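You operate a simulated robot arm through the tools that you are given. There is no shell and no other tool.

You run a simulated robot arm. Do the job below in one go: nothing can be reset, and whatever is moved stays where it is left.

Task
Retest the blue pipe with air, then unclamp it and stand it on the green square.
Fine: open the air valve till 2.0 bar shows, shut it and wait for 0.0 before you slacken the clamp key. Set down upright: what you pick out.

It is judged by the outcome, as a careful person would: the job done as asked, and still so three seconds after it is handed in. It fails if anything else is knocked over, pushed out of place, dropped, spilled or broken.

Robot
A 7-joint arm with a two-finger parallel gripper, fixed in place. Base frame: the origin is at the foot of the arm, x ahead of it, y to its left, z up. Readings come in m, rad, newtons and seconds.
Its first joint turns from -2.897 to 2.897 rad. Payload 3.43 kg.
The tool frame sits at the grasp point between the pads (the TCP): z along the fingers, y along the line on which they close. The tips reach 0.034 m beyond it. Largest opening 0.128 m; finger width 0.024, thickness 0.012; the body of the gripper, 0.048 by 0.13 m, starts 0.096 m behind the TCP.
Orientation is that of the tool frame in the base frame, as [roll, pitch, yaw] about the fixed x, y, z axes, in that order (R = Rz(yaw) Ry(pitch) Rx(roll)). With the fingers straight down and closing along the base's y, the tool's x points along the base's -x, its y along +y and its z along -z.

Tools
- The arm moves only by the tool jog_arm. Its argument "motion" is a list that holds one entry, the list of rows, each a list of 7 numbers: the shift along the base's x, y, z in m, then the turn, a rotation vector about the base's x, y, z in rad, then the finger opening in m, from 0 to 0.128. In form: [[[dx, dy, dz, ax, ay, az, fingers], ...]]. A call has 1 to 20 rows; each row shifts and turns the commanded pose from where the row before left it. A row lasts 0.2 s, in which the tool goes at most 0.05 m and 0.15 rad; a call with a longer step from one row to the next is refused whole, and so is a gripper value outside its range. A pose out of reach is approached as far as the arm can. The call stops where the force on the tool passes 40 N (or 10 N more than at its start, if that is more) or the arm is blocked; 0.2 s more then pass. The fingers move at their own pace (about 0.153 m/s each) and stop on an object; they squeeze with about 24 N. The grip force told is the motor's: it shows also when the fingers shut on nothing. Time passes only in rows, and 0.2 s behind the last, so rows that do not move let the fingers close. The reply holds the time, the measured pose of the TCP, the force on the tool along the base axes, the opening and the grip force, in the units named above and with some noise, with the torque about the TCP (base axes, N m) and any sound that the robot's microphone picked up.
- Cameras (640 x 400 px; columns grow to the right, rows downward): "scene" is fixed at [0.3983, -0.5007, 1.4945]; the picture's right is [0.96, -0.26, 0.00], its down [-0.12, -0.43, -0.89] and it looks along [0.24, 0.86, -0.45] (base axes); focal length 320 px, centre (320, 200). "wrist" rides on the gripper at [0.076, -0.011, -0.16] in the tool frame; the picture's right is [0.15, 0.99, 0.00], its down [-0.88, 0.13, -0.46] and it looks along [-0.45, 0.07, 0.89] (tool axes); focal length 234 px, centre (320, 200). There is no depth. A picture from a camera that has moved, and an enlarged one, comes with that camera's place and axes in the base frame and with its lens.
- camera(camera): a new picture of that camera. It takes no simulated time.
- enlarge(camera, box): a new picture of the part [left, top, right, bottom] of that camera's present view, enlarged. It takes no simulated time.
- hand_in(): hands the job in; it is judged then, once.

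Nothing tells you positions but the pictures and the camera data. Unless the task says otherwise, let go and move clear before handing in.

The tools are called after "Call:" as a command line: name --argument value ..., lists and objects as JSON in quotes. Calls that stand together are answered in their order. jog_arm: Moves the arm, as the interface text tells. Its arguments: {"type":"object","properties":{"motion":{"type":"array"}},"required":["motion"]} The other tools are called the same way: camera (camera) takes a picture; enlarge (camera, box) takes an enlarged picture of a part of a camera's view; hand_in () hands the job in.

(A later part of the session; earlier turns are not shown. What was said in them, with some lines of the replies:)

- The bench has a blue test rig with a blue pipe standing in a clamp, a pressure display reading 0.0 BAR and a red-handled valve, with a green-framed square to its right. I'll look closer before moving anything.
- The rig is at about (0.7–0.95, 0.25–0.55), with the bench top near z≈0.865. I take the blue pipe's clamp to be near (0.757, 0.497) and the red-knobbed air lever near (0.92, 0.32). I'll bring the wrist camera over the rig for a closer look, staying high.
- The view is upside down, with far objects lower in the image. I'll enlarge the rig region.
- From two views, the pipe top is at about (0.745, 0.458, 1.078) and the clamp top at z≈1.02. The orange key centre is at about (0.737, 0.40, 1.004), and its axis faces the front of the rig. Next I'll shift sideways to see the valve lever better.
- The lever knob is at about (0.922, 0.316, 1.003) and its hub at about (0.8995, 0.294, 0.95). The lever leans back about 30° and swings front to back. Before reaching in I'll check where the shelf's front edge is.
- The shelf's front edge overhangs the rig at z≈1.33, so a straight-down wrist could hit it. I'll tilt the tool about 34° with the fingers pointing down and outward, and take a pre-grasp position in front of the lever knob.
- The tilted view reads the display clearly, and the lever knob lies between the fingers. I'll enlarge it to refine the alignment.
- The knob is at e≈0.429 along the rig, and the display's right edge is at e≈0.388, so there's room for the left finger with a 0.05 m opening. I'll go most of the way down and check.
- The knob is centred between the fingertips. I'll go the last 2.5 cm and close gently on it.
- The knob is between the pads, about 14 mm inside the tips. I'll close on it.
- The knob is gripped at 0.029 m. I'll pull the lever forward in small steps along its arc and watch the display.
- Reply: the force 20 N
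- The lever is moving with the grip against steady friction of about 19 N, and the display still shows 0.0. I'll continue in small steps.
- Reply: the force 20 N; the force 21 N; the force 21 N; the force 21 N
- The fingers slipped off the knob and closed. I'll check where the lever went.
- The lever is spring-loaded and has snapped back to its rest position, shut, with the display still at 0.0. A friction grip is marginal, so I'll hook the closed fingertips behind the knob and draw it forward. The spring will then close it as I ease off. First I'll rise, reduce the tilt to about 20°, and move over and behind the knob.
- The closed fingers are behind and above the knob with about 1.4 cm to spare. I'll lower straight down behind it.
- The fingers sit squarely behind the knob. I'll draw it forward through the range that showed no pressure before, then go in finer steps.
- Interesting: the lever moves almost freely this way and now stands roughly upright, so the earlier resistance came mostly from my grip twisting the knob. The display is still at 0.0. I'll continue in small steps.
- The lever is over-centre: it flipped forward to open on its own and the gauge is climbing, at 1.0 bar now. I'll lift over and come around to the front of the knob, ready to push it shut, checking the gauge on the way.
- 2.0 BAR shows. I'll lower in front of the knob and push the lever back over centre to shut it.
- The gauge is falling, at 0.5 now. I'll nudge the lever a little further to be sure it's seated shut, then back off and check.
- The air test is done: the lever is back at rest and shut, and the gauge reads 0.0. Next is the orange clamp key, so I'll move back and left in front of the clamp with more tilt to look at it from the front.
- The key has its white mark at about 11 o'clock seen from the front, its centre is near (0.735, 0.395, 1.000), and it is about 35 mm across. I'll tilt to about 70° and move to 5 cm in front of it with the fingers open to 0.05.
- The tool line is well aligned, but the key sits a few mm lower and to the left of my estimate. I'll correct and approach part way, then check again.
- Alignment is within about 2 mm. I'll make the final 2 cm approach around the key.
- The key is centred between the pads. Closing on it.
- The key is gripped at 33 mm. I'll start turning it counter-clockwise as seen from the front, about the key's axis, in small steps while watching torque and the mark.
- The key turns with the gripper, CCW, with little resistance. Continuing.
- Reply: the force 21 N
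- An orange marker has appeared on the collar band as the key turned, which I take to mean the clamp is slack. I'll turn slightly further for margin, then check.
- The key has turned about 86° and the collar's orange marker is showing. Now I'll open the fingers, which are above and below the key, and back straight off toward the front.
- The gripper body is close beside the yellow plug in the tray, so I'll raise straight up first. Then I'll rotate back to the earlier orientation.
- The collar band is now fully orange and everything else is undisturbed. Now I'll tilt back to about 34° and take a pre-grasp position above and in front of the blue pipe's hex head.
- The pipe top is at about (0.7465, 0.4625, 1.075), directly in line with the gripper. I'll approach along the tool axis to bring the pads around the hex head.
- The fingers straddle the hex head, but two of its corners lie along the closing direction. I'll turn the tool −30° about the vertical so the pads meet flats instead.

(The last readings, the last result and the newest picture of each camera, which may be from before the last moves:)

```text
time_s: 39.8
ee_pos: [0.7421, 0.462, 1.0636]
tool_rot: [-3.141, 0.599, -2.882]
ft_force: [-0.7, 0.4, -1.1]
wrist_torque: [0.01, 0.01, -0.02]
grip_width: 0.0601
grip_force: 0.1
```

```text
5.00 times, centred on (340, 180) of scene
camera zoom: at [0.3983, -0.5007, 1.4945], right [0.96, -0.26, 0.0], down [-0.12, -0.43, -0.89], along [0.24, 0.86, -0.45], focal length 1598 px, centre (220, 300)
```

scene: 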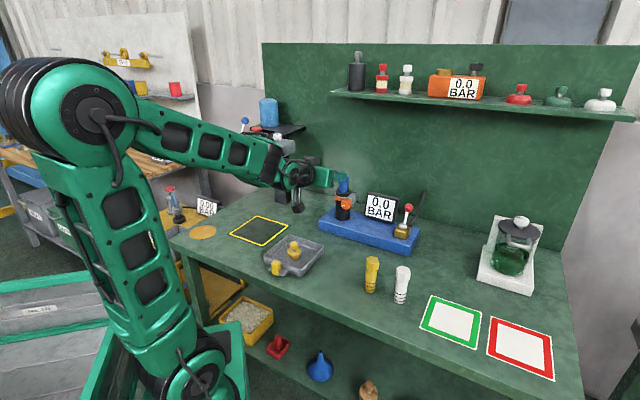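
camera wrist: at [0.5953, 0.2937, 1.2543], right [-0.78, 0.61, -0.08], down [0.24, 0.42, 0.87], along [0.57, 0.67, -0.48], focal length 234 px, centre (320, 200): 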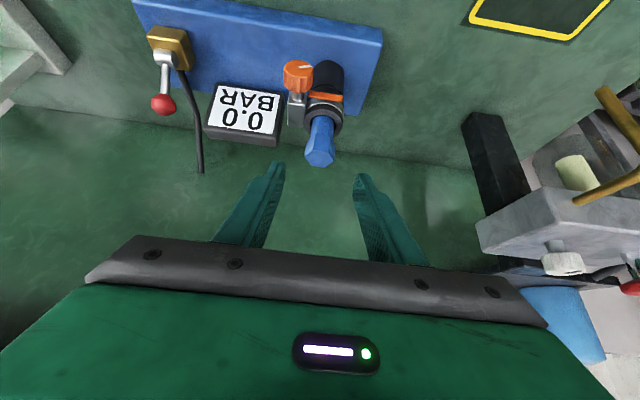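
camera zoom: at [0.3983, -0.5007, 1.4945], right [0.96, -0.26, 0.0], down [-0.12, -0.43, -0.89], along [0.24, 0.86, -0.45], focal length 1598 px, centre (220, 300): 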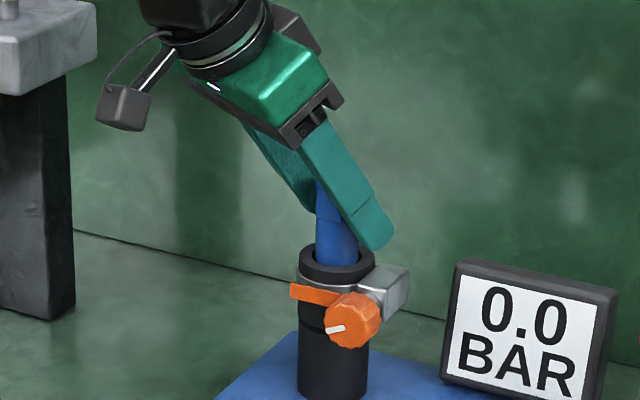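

The flats now face the pads. I'll shift about 2 mm to centre and close on the hex.

Call:
jog_arm --motion '[[[-0.0007, 0.0018, 0.001, 0, 0, 0, 0.06], [0, 0, 0, 0, 0, 0, 0.02], [0, 0, 0, 0, 0, 0, 0.02], [0, 0, 0, 0, 0, 0, 0.02]]]'

Call:
enlarge --camera "wrist" --box '[240, 100, 400, 220]'

Call:
enlarge --camera "scene" --box '[300, 140, 380, 220]'

```text
time_s: 40.8
ee_pos: [0.7415, 0.4646, 1.0644]
tool_rot: [3.139, 0.601, -2.882]
ft_force: [0.1, 1.2, 1.3]
wrist_torque: [0.03, -0.06, -0.02]
grip_width: 0.0344
grip_force: 23.9
```

```text
3.33 times, centred on (320, 160) of wrist
camera zoom: at [0.5973, 0.413, 1.153], right [-0.37, 0.92, -0.08], down [0.42, 0.25, 0.87], along [0.83, 0.29, -0.48], focal length 781 px, centre (320, 333)
```

zoom: 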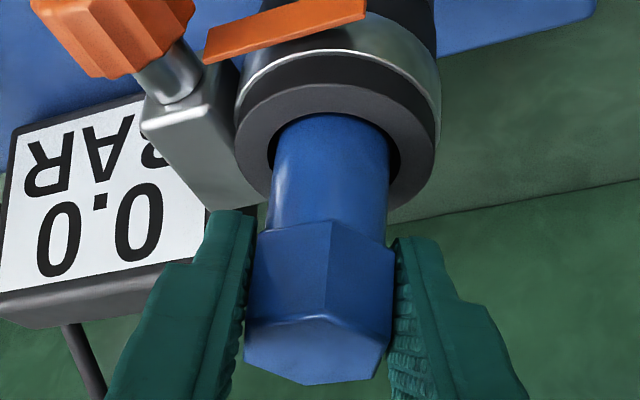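

```text
5.00 times, centred on (340, 180) of scene
camera zoom: at [0.3983, -0.5007, 1.4945], right [0.96, -0.26, 0.0], down [-0.12, -0.43, -0.89], along [0.24, 0.86, -0.45], focal length 1598 px, centre (220, 300)
```

zoom: 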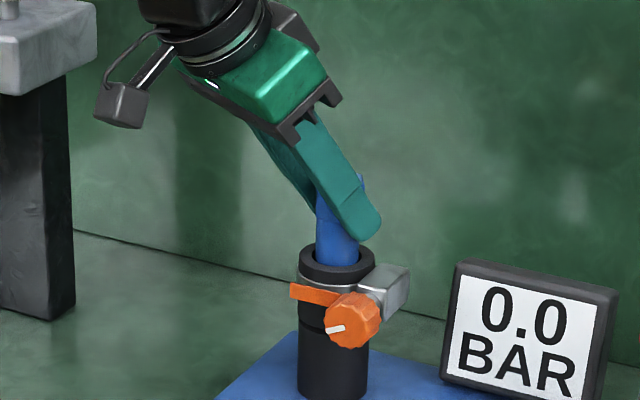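

The hex is gripped on its flats at 34 mm. I'll lift slowly at first and watch the force.

Call:
jog_arm --motion '[[[0, 0, 0.005, 0, 0, 0, 0.02], [0, 0, 0.008, 0, 0, 0, 0.02]]]'

Call:
enlarge --camera "scene" --box '[300, 140, 380, 220]'

```text
time_s: 41.4
ee_pos: [0.7414, 0.4648, 1.0779]
tool_rot: [3.14, 0.601, -2.879]
ft_force: [0.8, 0.1, -2.2]
wrist_torque: [-0.01, 0.02, -0.03]
grip_width: 0.0342
grip_force: 24.2
```

```text
5.00 times, centred on (340, 180) of scene
camera zoom: at [0.3983, -0.5007, 1.4945], right [0.96, -0.26, 0.0], down [-0.12, -0.43, -0.89], along [0.24, 0.86, -0.45], focal length 1598 px, centre (220, 300)
```

zoom: 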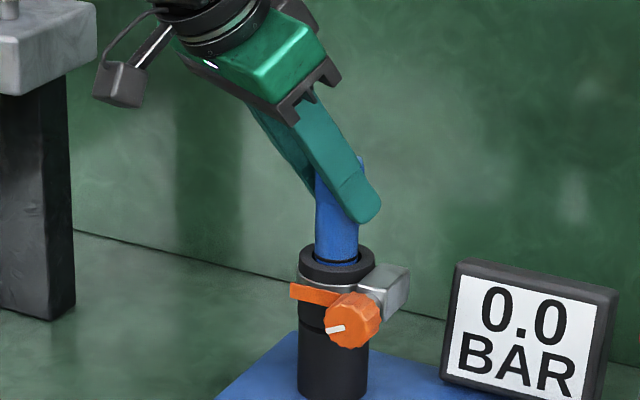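

The pipe slides up freely, with only about 2 N of weight. Continuing straight up until it's clear of the clamp.

Call:
jog_arm --motion '[[[0, 0, 0.015, 0, 0, 0, 0.02], [0, 0, 0.018, 0, 0, 0, 0.02], [0, 0, 0.018, 0, 0, 0, 0.02], [0, 0, 0.018, 0, 0, 0, 0.02], [0, 0, 0.015, 0, 0, 0, 0.02], [0, 0, 0, 0, 0, 0, 0.02]]]'

Call:
enlarge --camera "scene" --box '[280, 100, 400, 220]'

Call:
camera --camera "wrist"

```text
time_s: 42.8
ee_pos: [0.7407, 0.4636, 1.1618]
tool_rot: [3.14, 0.6, -2.882]
ft_force: [-0.1, -0.4, -1.9]
wrist_torque: [0.0, 0.01, 0.01]
grip_width: 0.0343
grip_force: 24.2
```

```text
3.33 times, centred on (340, 160) of scene
camera zoom: at [0.3983, -0.5007, 1.4945], right [0.96, -0.26, 0.0], down [-0.12, -0.43, -0.89], along [0.24, 0.86, -0.45], focal length 1066 px, centre (253, 333)
```

zoom: 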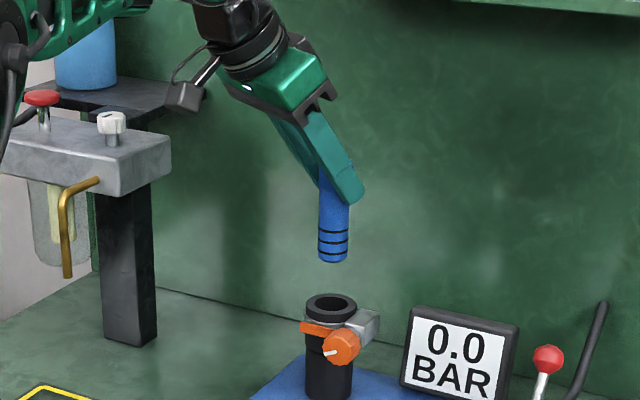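

```text
taken
camera wrist: at [0.5965, 0.4129, 1.251], right [-0.37, 0.92, -0.08], down [0.42, 0.25, 0.87], along [0.83, 0.29, -0.48], focal length 234 px, centre (320, 200)
```

wrist: 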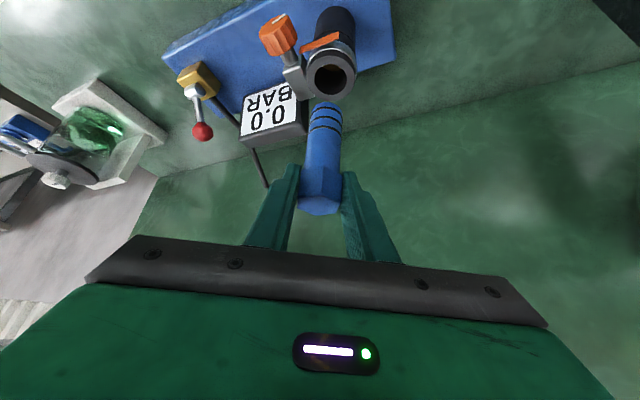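

The pipe is out, upright, with its bottom at z≈1.07, above every obstacle on the way. I'll carry it level to above the green square's centre at about (0.866, −0.030).

Call:
jog_arm --motion '[[[0.004, -0.0162, 0, 0, 0, 0, 0.02], [0.0069, -0.0284, 0, 0, 0, 0, 0.02], [0.0099, -0.0406, 0, 0, 0, 0, 0.02], [0.0099, -0.0406, 0, 0, 0, 0, 0.02], [0.0099, -0.0406, 0, 0, 0, 0, 0.02], [0.0099, -0.0406, 0, 0, 0, 0, 0.02], [0.0099, -0.0406, 0, 0, 0, 0, 0.02], [0.0099, -0.0406, 0, 0, 0, 0, 0.02], [0.0099, -0.0406, 0, 0, 0, 0, 0.02], [0.0099, -0.0406, 0, 0, 0, 0, 0.02], [0.0099, -0.0406, 0, 0, 0, 0, 0.02], [0.0099, -0.0406, 0, 0, 0, 0, 0.02], [0.0069, -0.0284, 0, 0, 0, 0, 0.02], [0.004, -0.0162, 0, 0, 0, 0, 0.02], [0, 0, 0, 0, 0, 0, 0.02]]]'

Call:
camera --camera "scene"

Call:
camera --camera "wrist"

```text
time_s: 46.0
ee_pos: [0.8628, -0.0322, 1.1592]
tool_rot: [3.141, 0.6, -2.882]
ft_force: [1.5, -0.3, -3.0]
wrist_torque: [0.01, -0.01, 0.0]
grip_width: 0.0343
grip_force: 23.6
```

```text
taken
```

scene: 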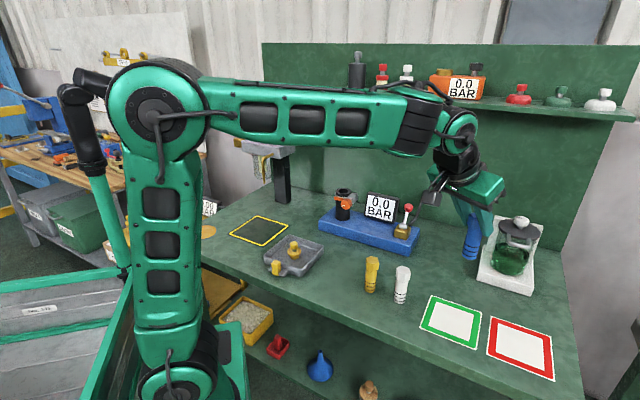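

```text
taken
camera wrist: at [0.7183, -0.0834, 1.248], right [-0.37, 0.92, -0.08], down [0.42, 0.25, 0.87], along [0.83, 0.29, -0.48], focal length 234 px, centre (320, 200)
```

wrist: 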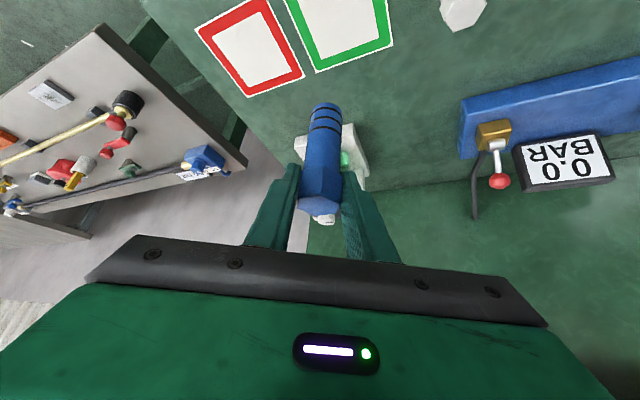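

The pipe is over the green square's centre and both cameras agree to within a few mm. I'll lower it to about 1.5 cm above the bench and check that it's upright.

Call:
jog_arm --motion '[[[-0.0005, 0.0005, -0.02, 0, 0, 0, 0.02], [0, 0, -0.035, 0, 0, 0, 0.02], [0, 0, -0.035, 0, 0, 0, 0.02], [0, 0, -0.035, 0, 0, 0, 0.02], [0, 0, -0.035, 0, 0, 0, 0.02], [0, 0, -0.018, 0, 0, 0, 0.02], [0, 0, 0, 0, 0, 0, 0.02]]]'

Call:
enlarge --camera "scene" --box '[390, 220, 550, 380]'

Call:
camera --camera "wrist"

```text
time_s: 47.6
ee_pos: [0.8598, -0.0293, 0.9833]
tool_rot: [-3.14, 0.602, -2.88]
ft_force: [-0.5, 0.2, -2.0]
wrist_torque: [0.01, 0.0, -0.01]
grip_width: 0.0344
grip_force: 24.1
```

```text
2.50 times, centred on (470, 300) of scene
camera zoom: at [0.3983, -0.5007, 1.4945], right [0.96, -0.26, 0.0], down [-0.12, -0.43, -0.89], along [0.24, 0.86, -0.45], focal length 799 px, centre (-55, -50)
```

zoom: 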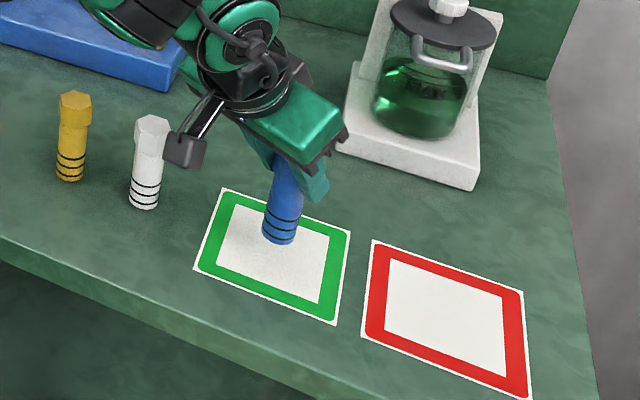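

```text
taken
camera wrist: at [0.7168, -0.0814, 1.0709], right [-0.37, 0.92, -0.08], down [0.42, 0.25, 0.87], along [0.83, 0.29, -0.48], focal length 234 px, centre (320, 200)
```

wrist: 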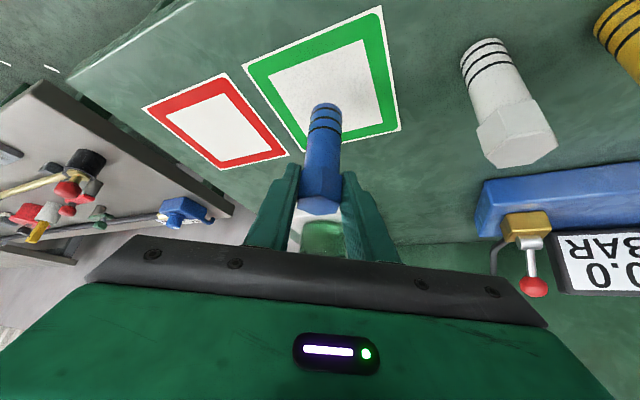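

The pipe is upright over the middle of the square. I'll lower it in small steps until the bench takes the load.

Call:
jog_arm --motion '[[[0.0008, -0.001, -0.005, 0, 0, 0, 0.02], [0, 0, -0.004, 0, 0, 0, 0.02], [0, 0, -0.003, 0, 0, 0, 0.02]]]'

Call:
enlarge --camera "scene" --box '[420, 240, 500, 340]'

```text
time_s: 48.4
ee_pos: [0.8621, -0.03, 0.9714]
tool_rot: [-3.141, 0.6, -2.882]
ft_force: [0.5, -0.1, -2.5]
wrist_torque: [-0.03, 0.02, 0.0]
grip_width: 0.0345
grip_force: 24.1
```

```text
4.00 times, centred on (460, 290) of scene
camera zoom: at [0.3983, -0.5007, 1.4945], right [0.96, -0.26, 0.0], down [-0.12, -0.43, -0.89], along [0.24, 0.86, -0.45], focal length 1279 px, centre (-240, -160)
```

zoom: 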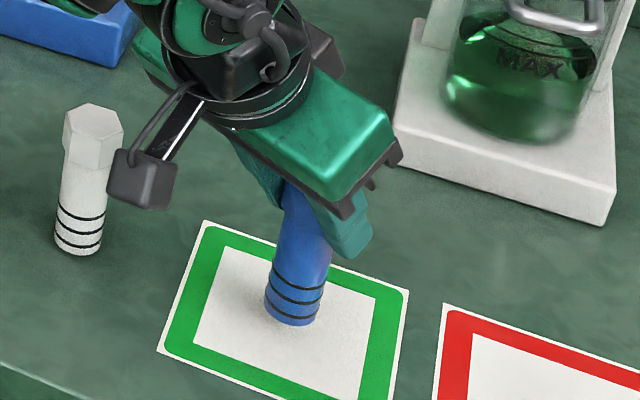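

Call:
jog_arm --motion '[[[0, 0, -0.002, 0, 0, 0, 0.02], [0, 0, -0.002, 0, 0, 0, 0.02]]]'

```text
time_s: 49.0
ee_pos: [0.8621, -0.0295, 0.9676]
tool_rot: [-3.142, 0.6, -2.879]
ft_force: [0.4, -0.6, -2.3]
wrist_torque: [0.0, 0.01, 0.04]
grip_width: 0.0343
grip_force: 24.1
```

The pipe's weight is still fully on the gripper. I'll keep lowering 2 mm at a time.

Call:
jog_arm --motion '[[[0, 0, -0.002, 0, 0, 0, 0.02], [0, 0, 0, 0, 0, 0, 0.02]]]'

Call:
enlarge --camera "scene" --box '[420, 240, 500, 340]'

```text
time_s: 49.6
ee_pos: [0.8625, -0.0324, 0.966]
tool_rot: [-3.141, 0.599, -2.881]
ft_force: [0.4, -0.2, -2.2]
wrist_torque: [-0.02, 0.0, -0.01]
grip_width: 0.0344
grip_force: 23.8
```

```text
4.00 times, centred on (460, 290) of scene
camera zoom: at [0.3983, -0.5007, 1.4945], right [0.96, -0.26, 0.0], down [-0.12, -0.43, -0.89], along [0.24, 0.86, -0.45], focal length 1279 px, centre (-240, -160)
```

zoom: 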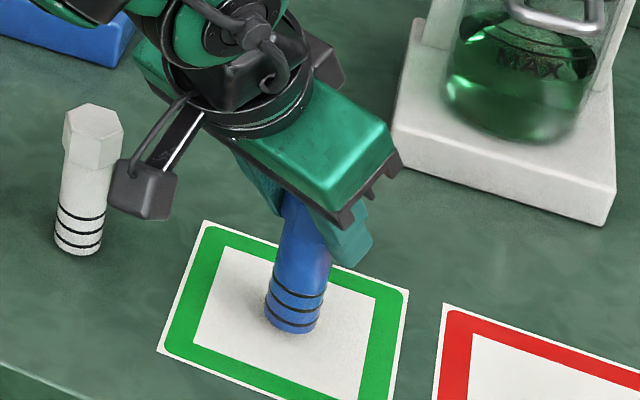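

Call:
jog_arm --motion '[[[0, 0, -0.002, 0, 0, 0, 0.02], [0, 0, 0, 0, 0, 0, 0.02]]]'

```text
time_s: 50.2
ee_pos: [0.8622, -0.032, 0.9634]
tool_rot: [-3.141, 0.601, -2.883]
ft_force: [-0.2, -0.4, -2.1]
wrist_torque: [0.0, 0.02, 0.0]
grip_width: 0.0342
grip_force: 23.9
```

There's still no bench contact at TCP z≈0.963. Continuing in 2 mm steps.

Call:
jog_arm --motion '[[[0, 0, -0.002, 0, 0, 0, 0.02], [0, 0, 0, 0, 0, 0, 0.02]]]'

Call:
enlarge --camera "scene" --box '[430, 270, 490, 330]'

```text
time_s: 50.8
ee_pos: [0.8622, -0.0306, 0.9597]
tool_rot: [3.14, 0.599, -2.882]
ft_force: [0.4, 0.5, -2.2]
wrist_torque: [0.02, 0.05, 0.01]
grip_width: 0.0344
grip_force: 23.3
```

```text
6.67 times, centred on (460, 300) of scene
camera zoom: at [0.3983, -0.5007, 1.4945], right [0.96, -0.26, 0.0], down [-0.12, -0.43, -0.89], along [0.24, 0.86, -0.45], focal length 2131 px, centre (-613, -467)
```

zoom: 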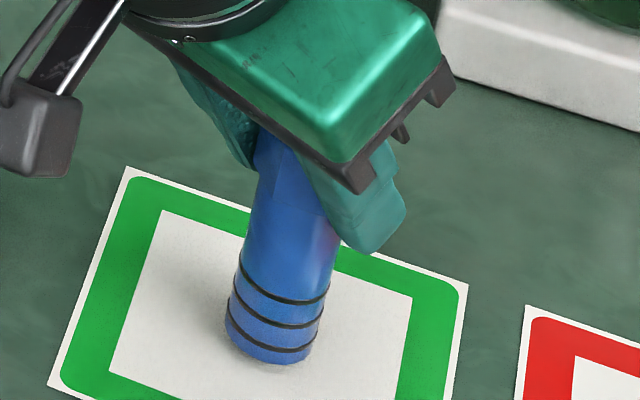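

Call:
jog_arm --motion '[[[0, 0, -0.0015, 0, 0, 0, 0.02], [0, 0, 0, 0, 0, 0, 0.02]]]'

```text
time_s: 51.4
ee_pos: [0.8625, -0.0307, 0.96]
tool_rot: [-3.141, 0.6, -2.883]
ft_force: [0.5, 0.0, -3.6]
wrist_torque: [0.03, 0.04, -0.02]
grip_width: 0.0343
grip_force: 24.2
```

Call:
jog_arm --motion '[[[0, 0, -0.0015, 0, 0, 0, 0.02], [0, 0, 0, 0, 0, 0, 0.02]]]'

```text
time_s: 52.0
ee_pos: [0.8621, -0.0317, 0.9587]
tool_rot: [-3.142, 0.602, -2.882]
ft_force: [-0.4, 0.5, 3.7]
wrist_torque: [0.02, 0.03, 0.01]
grip_width: 0.0344
grip_force: 24.0
```

The bench now takes the load, with Fz flipped to +3.7 N. I'll check the pose and then open the fingers gently.

Call:
jog_arm --motion '[[[0, 0, 0.0003, 0, 0, 0, 0.036], [0, 0, 0, 0, 0, 0, 0.042], [0, 0, 0, 0, 0, 0, 0.06], [0, 0, 0, 0, 0, 0, 0.06]]]'

Call:
enlarge --camera "scene" --box '[420, 240, 500, 340]'

Call:
camera --camera "wrist"

```text
time_s: 53.0
ee_pos: [0.8611, -0.0307, 0.9589]
tool_rot: [3.141, 0.6, -2.883]
ft_force: [-0.2, 0.4, 0.1]
wrist_torque: [0.01, 0.01, 0.02]
grip_width: 0.0601
grip_force: 0.0
```

```text
4.00 times, centred on (460, 290) of scene
camera zoom: at [0.3983, -0.5007, 1.4945], right [0.96, -0.26, 0.0], down [-0.12, -0.43, -0.89], along [0.24, 0.86, -0.45], focal length 1279 px, centre (-240, -160)
```

zoom: 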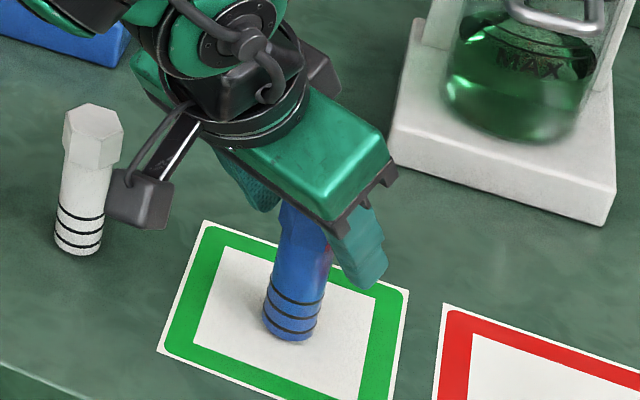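

```text
taken
camera wrist: at [0.7173, -0.0823, 1.0475], right [-0.37, 0.92, -0.08], down [0.42, 0.25, 0.87], along [0.83, 0.29, -0.48], focal length 234 px, centre (320, 200)
```

wrist: 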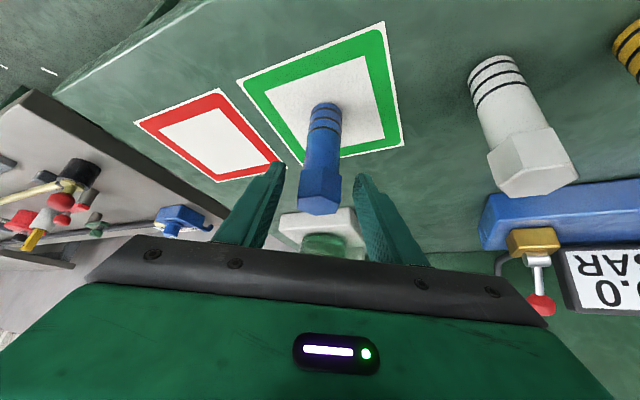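

The pipe is standing free. I'll back off along the tool axis and rise clear.

Call:
jog_arm --motion '[[[-0.0109, -0.0029, 0.0165, 0, 0, 0, 0.06], [-0.0218, -0.0058, 0.033, 0, 0, 0, 0.06], [-0.0218, -0.0058, 0.033, 0, 0, 0, 0.06], [-0.0218, -0.0058, 0.033, 0, 0, 0, 0.06], [-0.0218, -0.0058, 0.033, 0, 0, 0, 0.06], [-0.0218, -0.0058, 0.033, 0, 0, 0, 0.06], [0, 0, 0, 0, 0, 0, 0.06], [0, 0, 0, 0, 0, 0, 0.06]]]'

Call:
camera --camera "scene"

Call:
enlarge --camera "scene" --box '[360, 220, 560, 390]'

Call:
enlarge --camera "scene" --box '[310, 170, 440, 260]'

```text
time_s: 54.8
ee_pos: [0.744, -0.0637, 1.1392]
tool_rot: [3.141, 0.602, -2.883]
ft_force: [-0.6, 0.8, -0.1]
wrist_torque: [0.02, 0.01, -0.02]
grip_width: 0.0599
grip_force: 0.2
```

```text
taken
```

scene: 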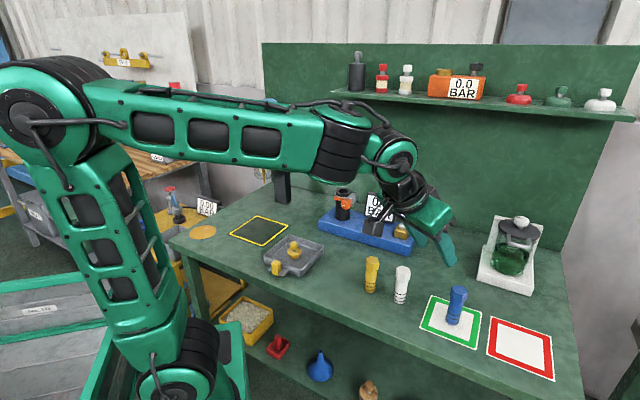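

```text
2.35 times, centred on (460, 305) of scene
camera zoom: at [0.3983, -0.5007, 1.4945], right [0.96, -0.26, 0.0], down [-0.12, -0.43, -0.89], along [0.24, 0.86, -0.45], focal length 752 px, centre (-9, -47)
```

zoom: 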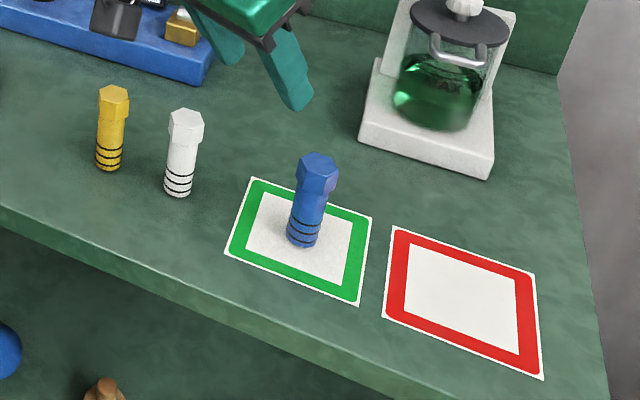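

```text
4.44 times, centred on (375, 215) of scene
camera zoom: at [0.3983, -0.5007, 1.4945], right [0.96, -0.26, 0.0], down [-0.12, -0.43, -0.89], along [0.24, 0.86, -0.45], focal length 1421 px, centre (76, 133)
```

zoom: 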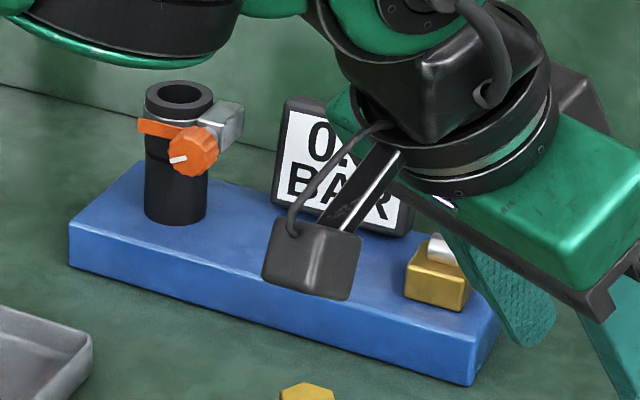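

The blue pipe stands upright near the centre of the green square, and the yellow and white pipes are untouched. I'll retract further for a clear final check.

Call:
jog_arm --motion '[[[-0.03, -0.005, 0.03, 0, 0, 0, 0.06], [-0.03, -0.005, 0.03, 0, 0, 0, 0.06], [-0.03, -0.005, 0.03, 0, 0, 0, 0.06], [-0.03, -0.005, 0.03, 0, 0, 0, 0.06], [0, 0, 0.03, 0, 0, 0, 0.06], [0, 0, 0, 0, 0, 0, 0.06], [0, 0, 0, 0, 0, 0, 0.06], [0, 0, 0, 0, 0, 0, 0.06]]]'

Call:
camera --camera "scene"

Call:
camera --camera "wrist"

Call:
enlarge --camera "scene" --box '[310, 170, 540, 370]'

```text
time_s: 56.6
ee_pos: [0.6219, -0.0843, 1.2897]
tool_rot: [3.141, 0.6, -2.881]
ft_force: [0.4, 1.3, -0.3]
wrist_torque: [-0.01, 0.0, -0.01]
grip_width: 0.0599
grip_force: 0.1
```

```text
taken
```

scene: 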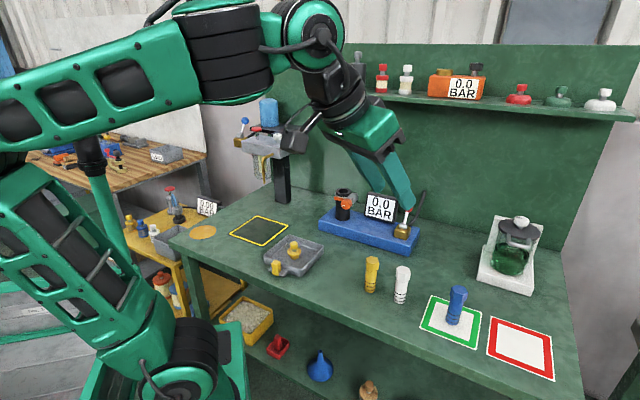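

```text
taken
camera wrist: at [0.4785, -0.1352, 1.3784], right [-0.37, 0.92, -0.08], down [0.42, 0.25, 0.87], along [0.83, 0.29, -0.48], focal length 234 px, centre (320, 200)
```

wrist: 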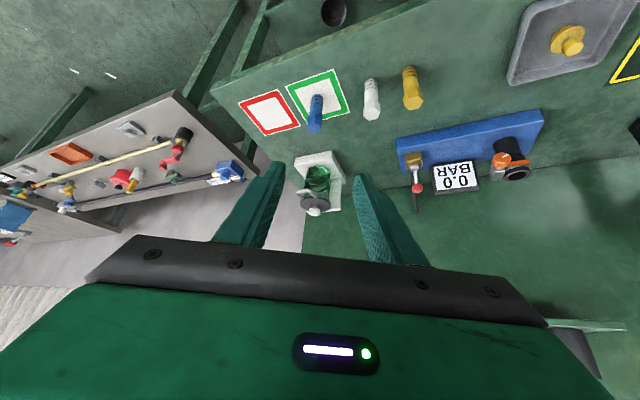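

```text
2.00 times, centred on (425, 270) of scene
camera zoom: at [0.3983, -0.5007, 1.4945], right [0.96, -0.26, 0.0], down [-0.12, -0.43, -0.89], along [0.24, 0.86, -0.45], focal length 639 px, centre (110, 60)
```

zoom: 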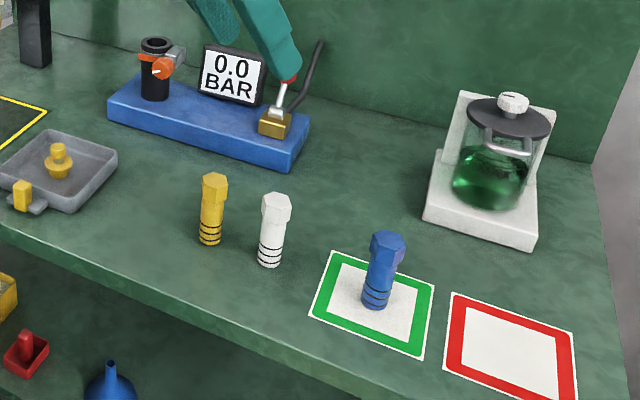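

The blue pipe stands upright inside the green square, the air valve is shut at 0.0 bar and the clamp is slack. Nothing else has moved and the arm is clear, so I'm handing in.

Call:
hand_in

```text
The job is handed in.
```

The blue pipe has been retested with air, unclamped, and is standing upright near the centre of the green square.

- **Air test:** I opened the valve until 2.0 bar showed, shut it, and the display was back at 0.0 before I touched the clamp key. My first try, gripping the lever knob, slipped off and the lever fell back shut with no pressure on the display. I then pushed the lever over and back with closed fingers.
- **Clamp:** I turned the orange key about 86° counter-clockwise. An orange marker appeared on the collar, and the pipe then lifted out freely.
- **Final check:** the valve was shut at 0.0 bar, nothing else looked moved in the last pictures, and the arm was clear before I handed in.
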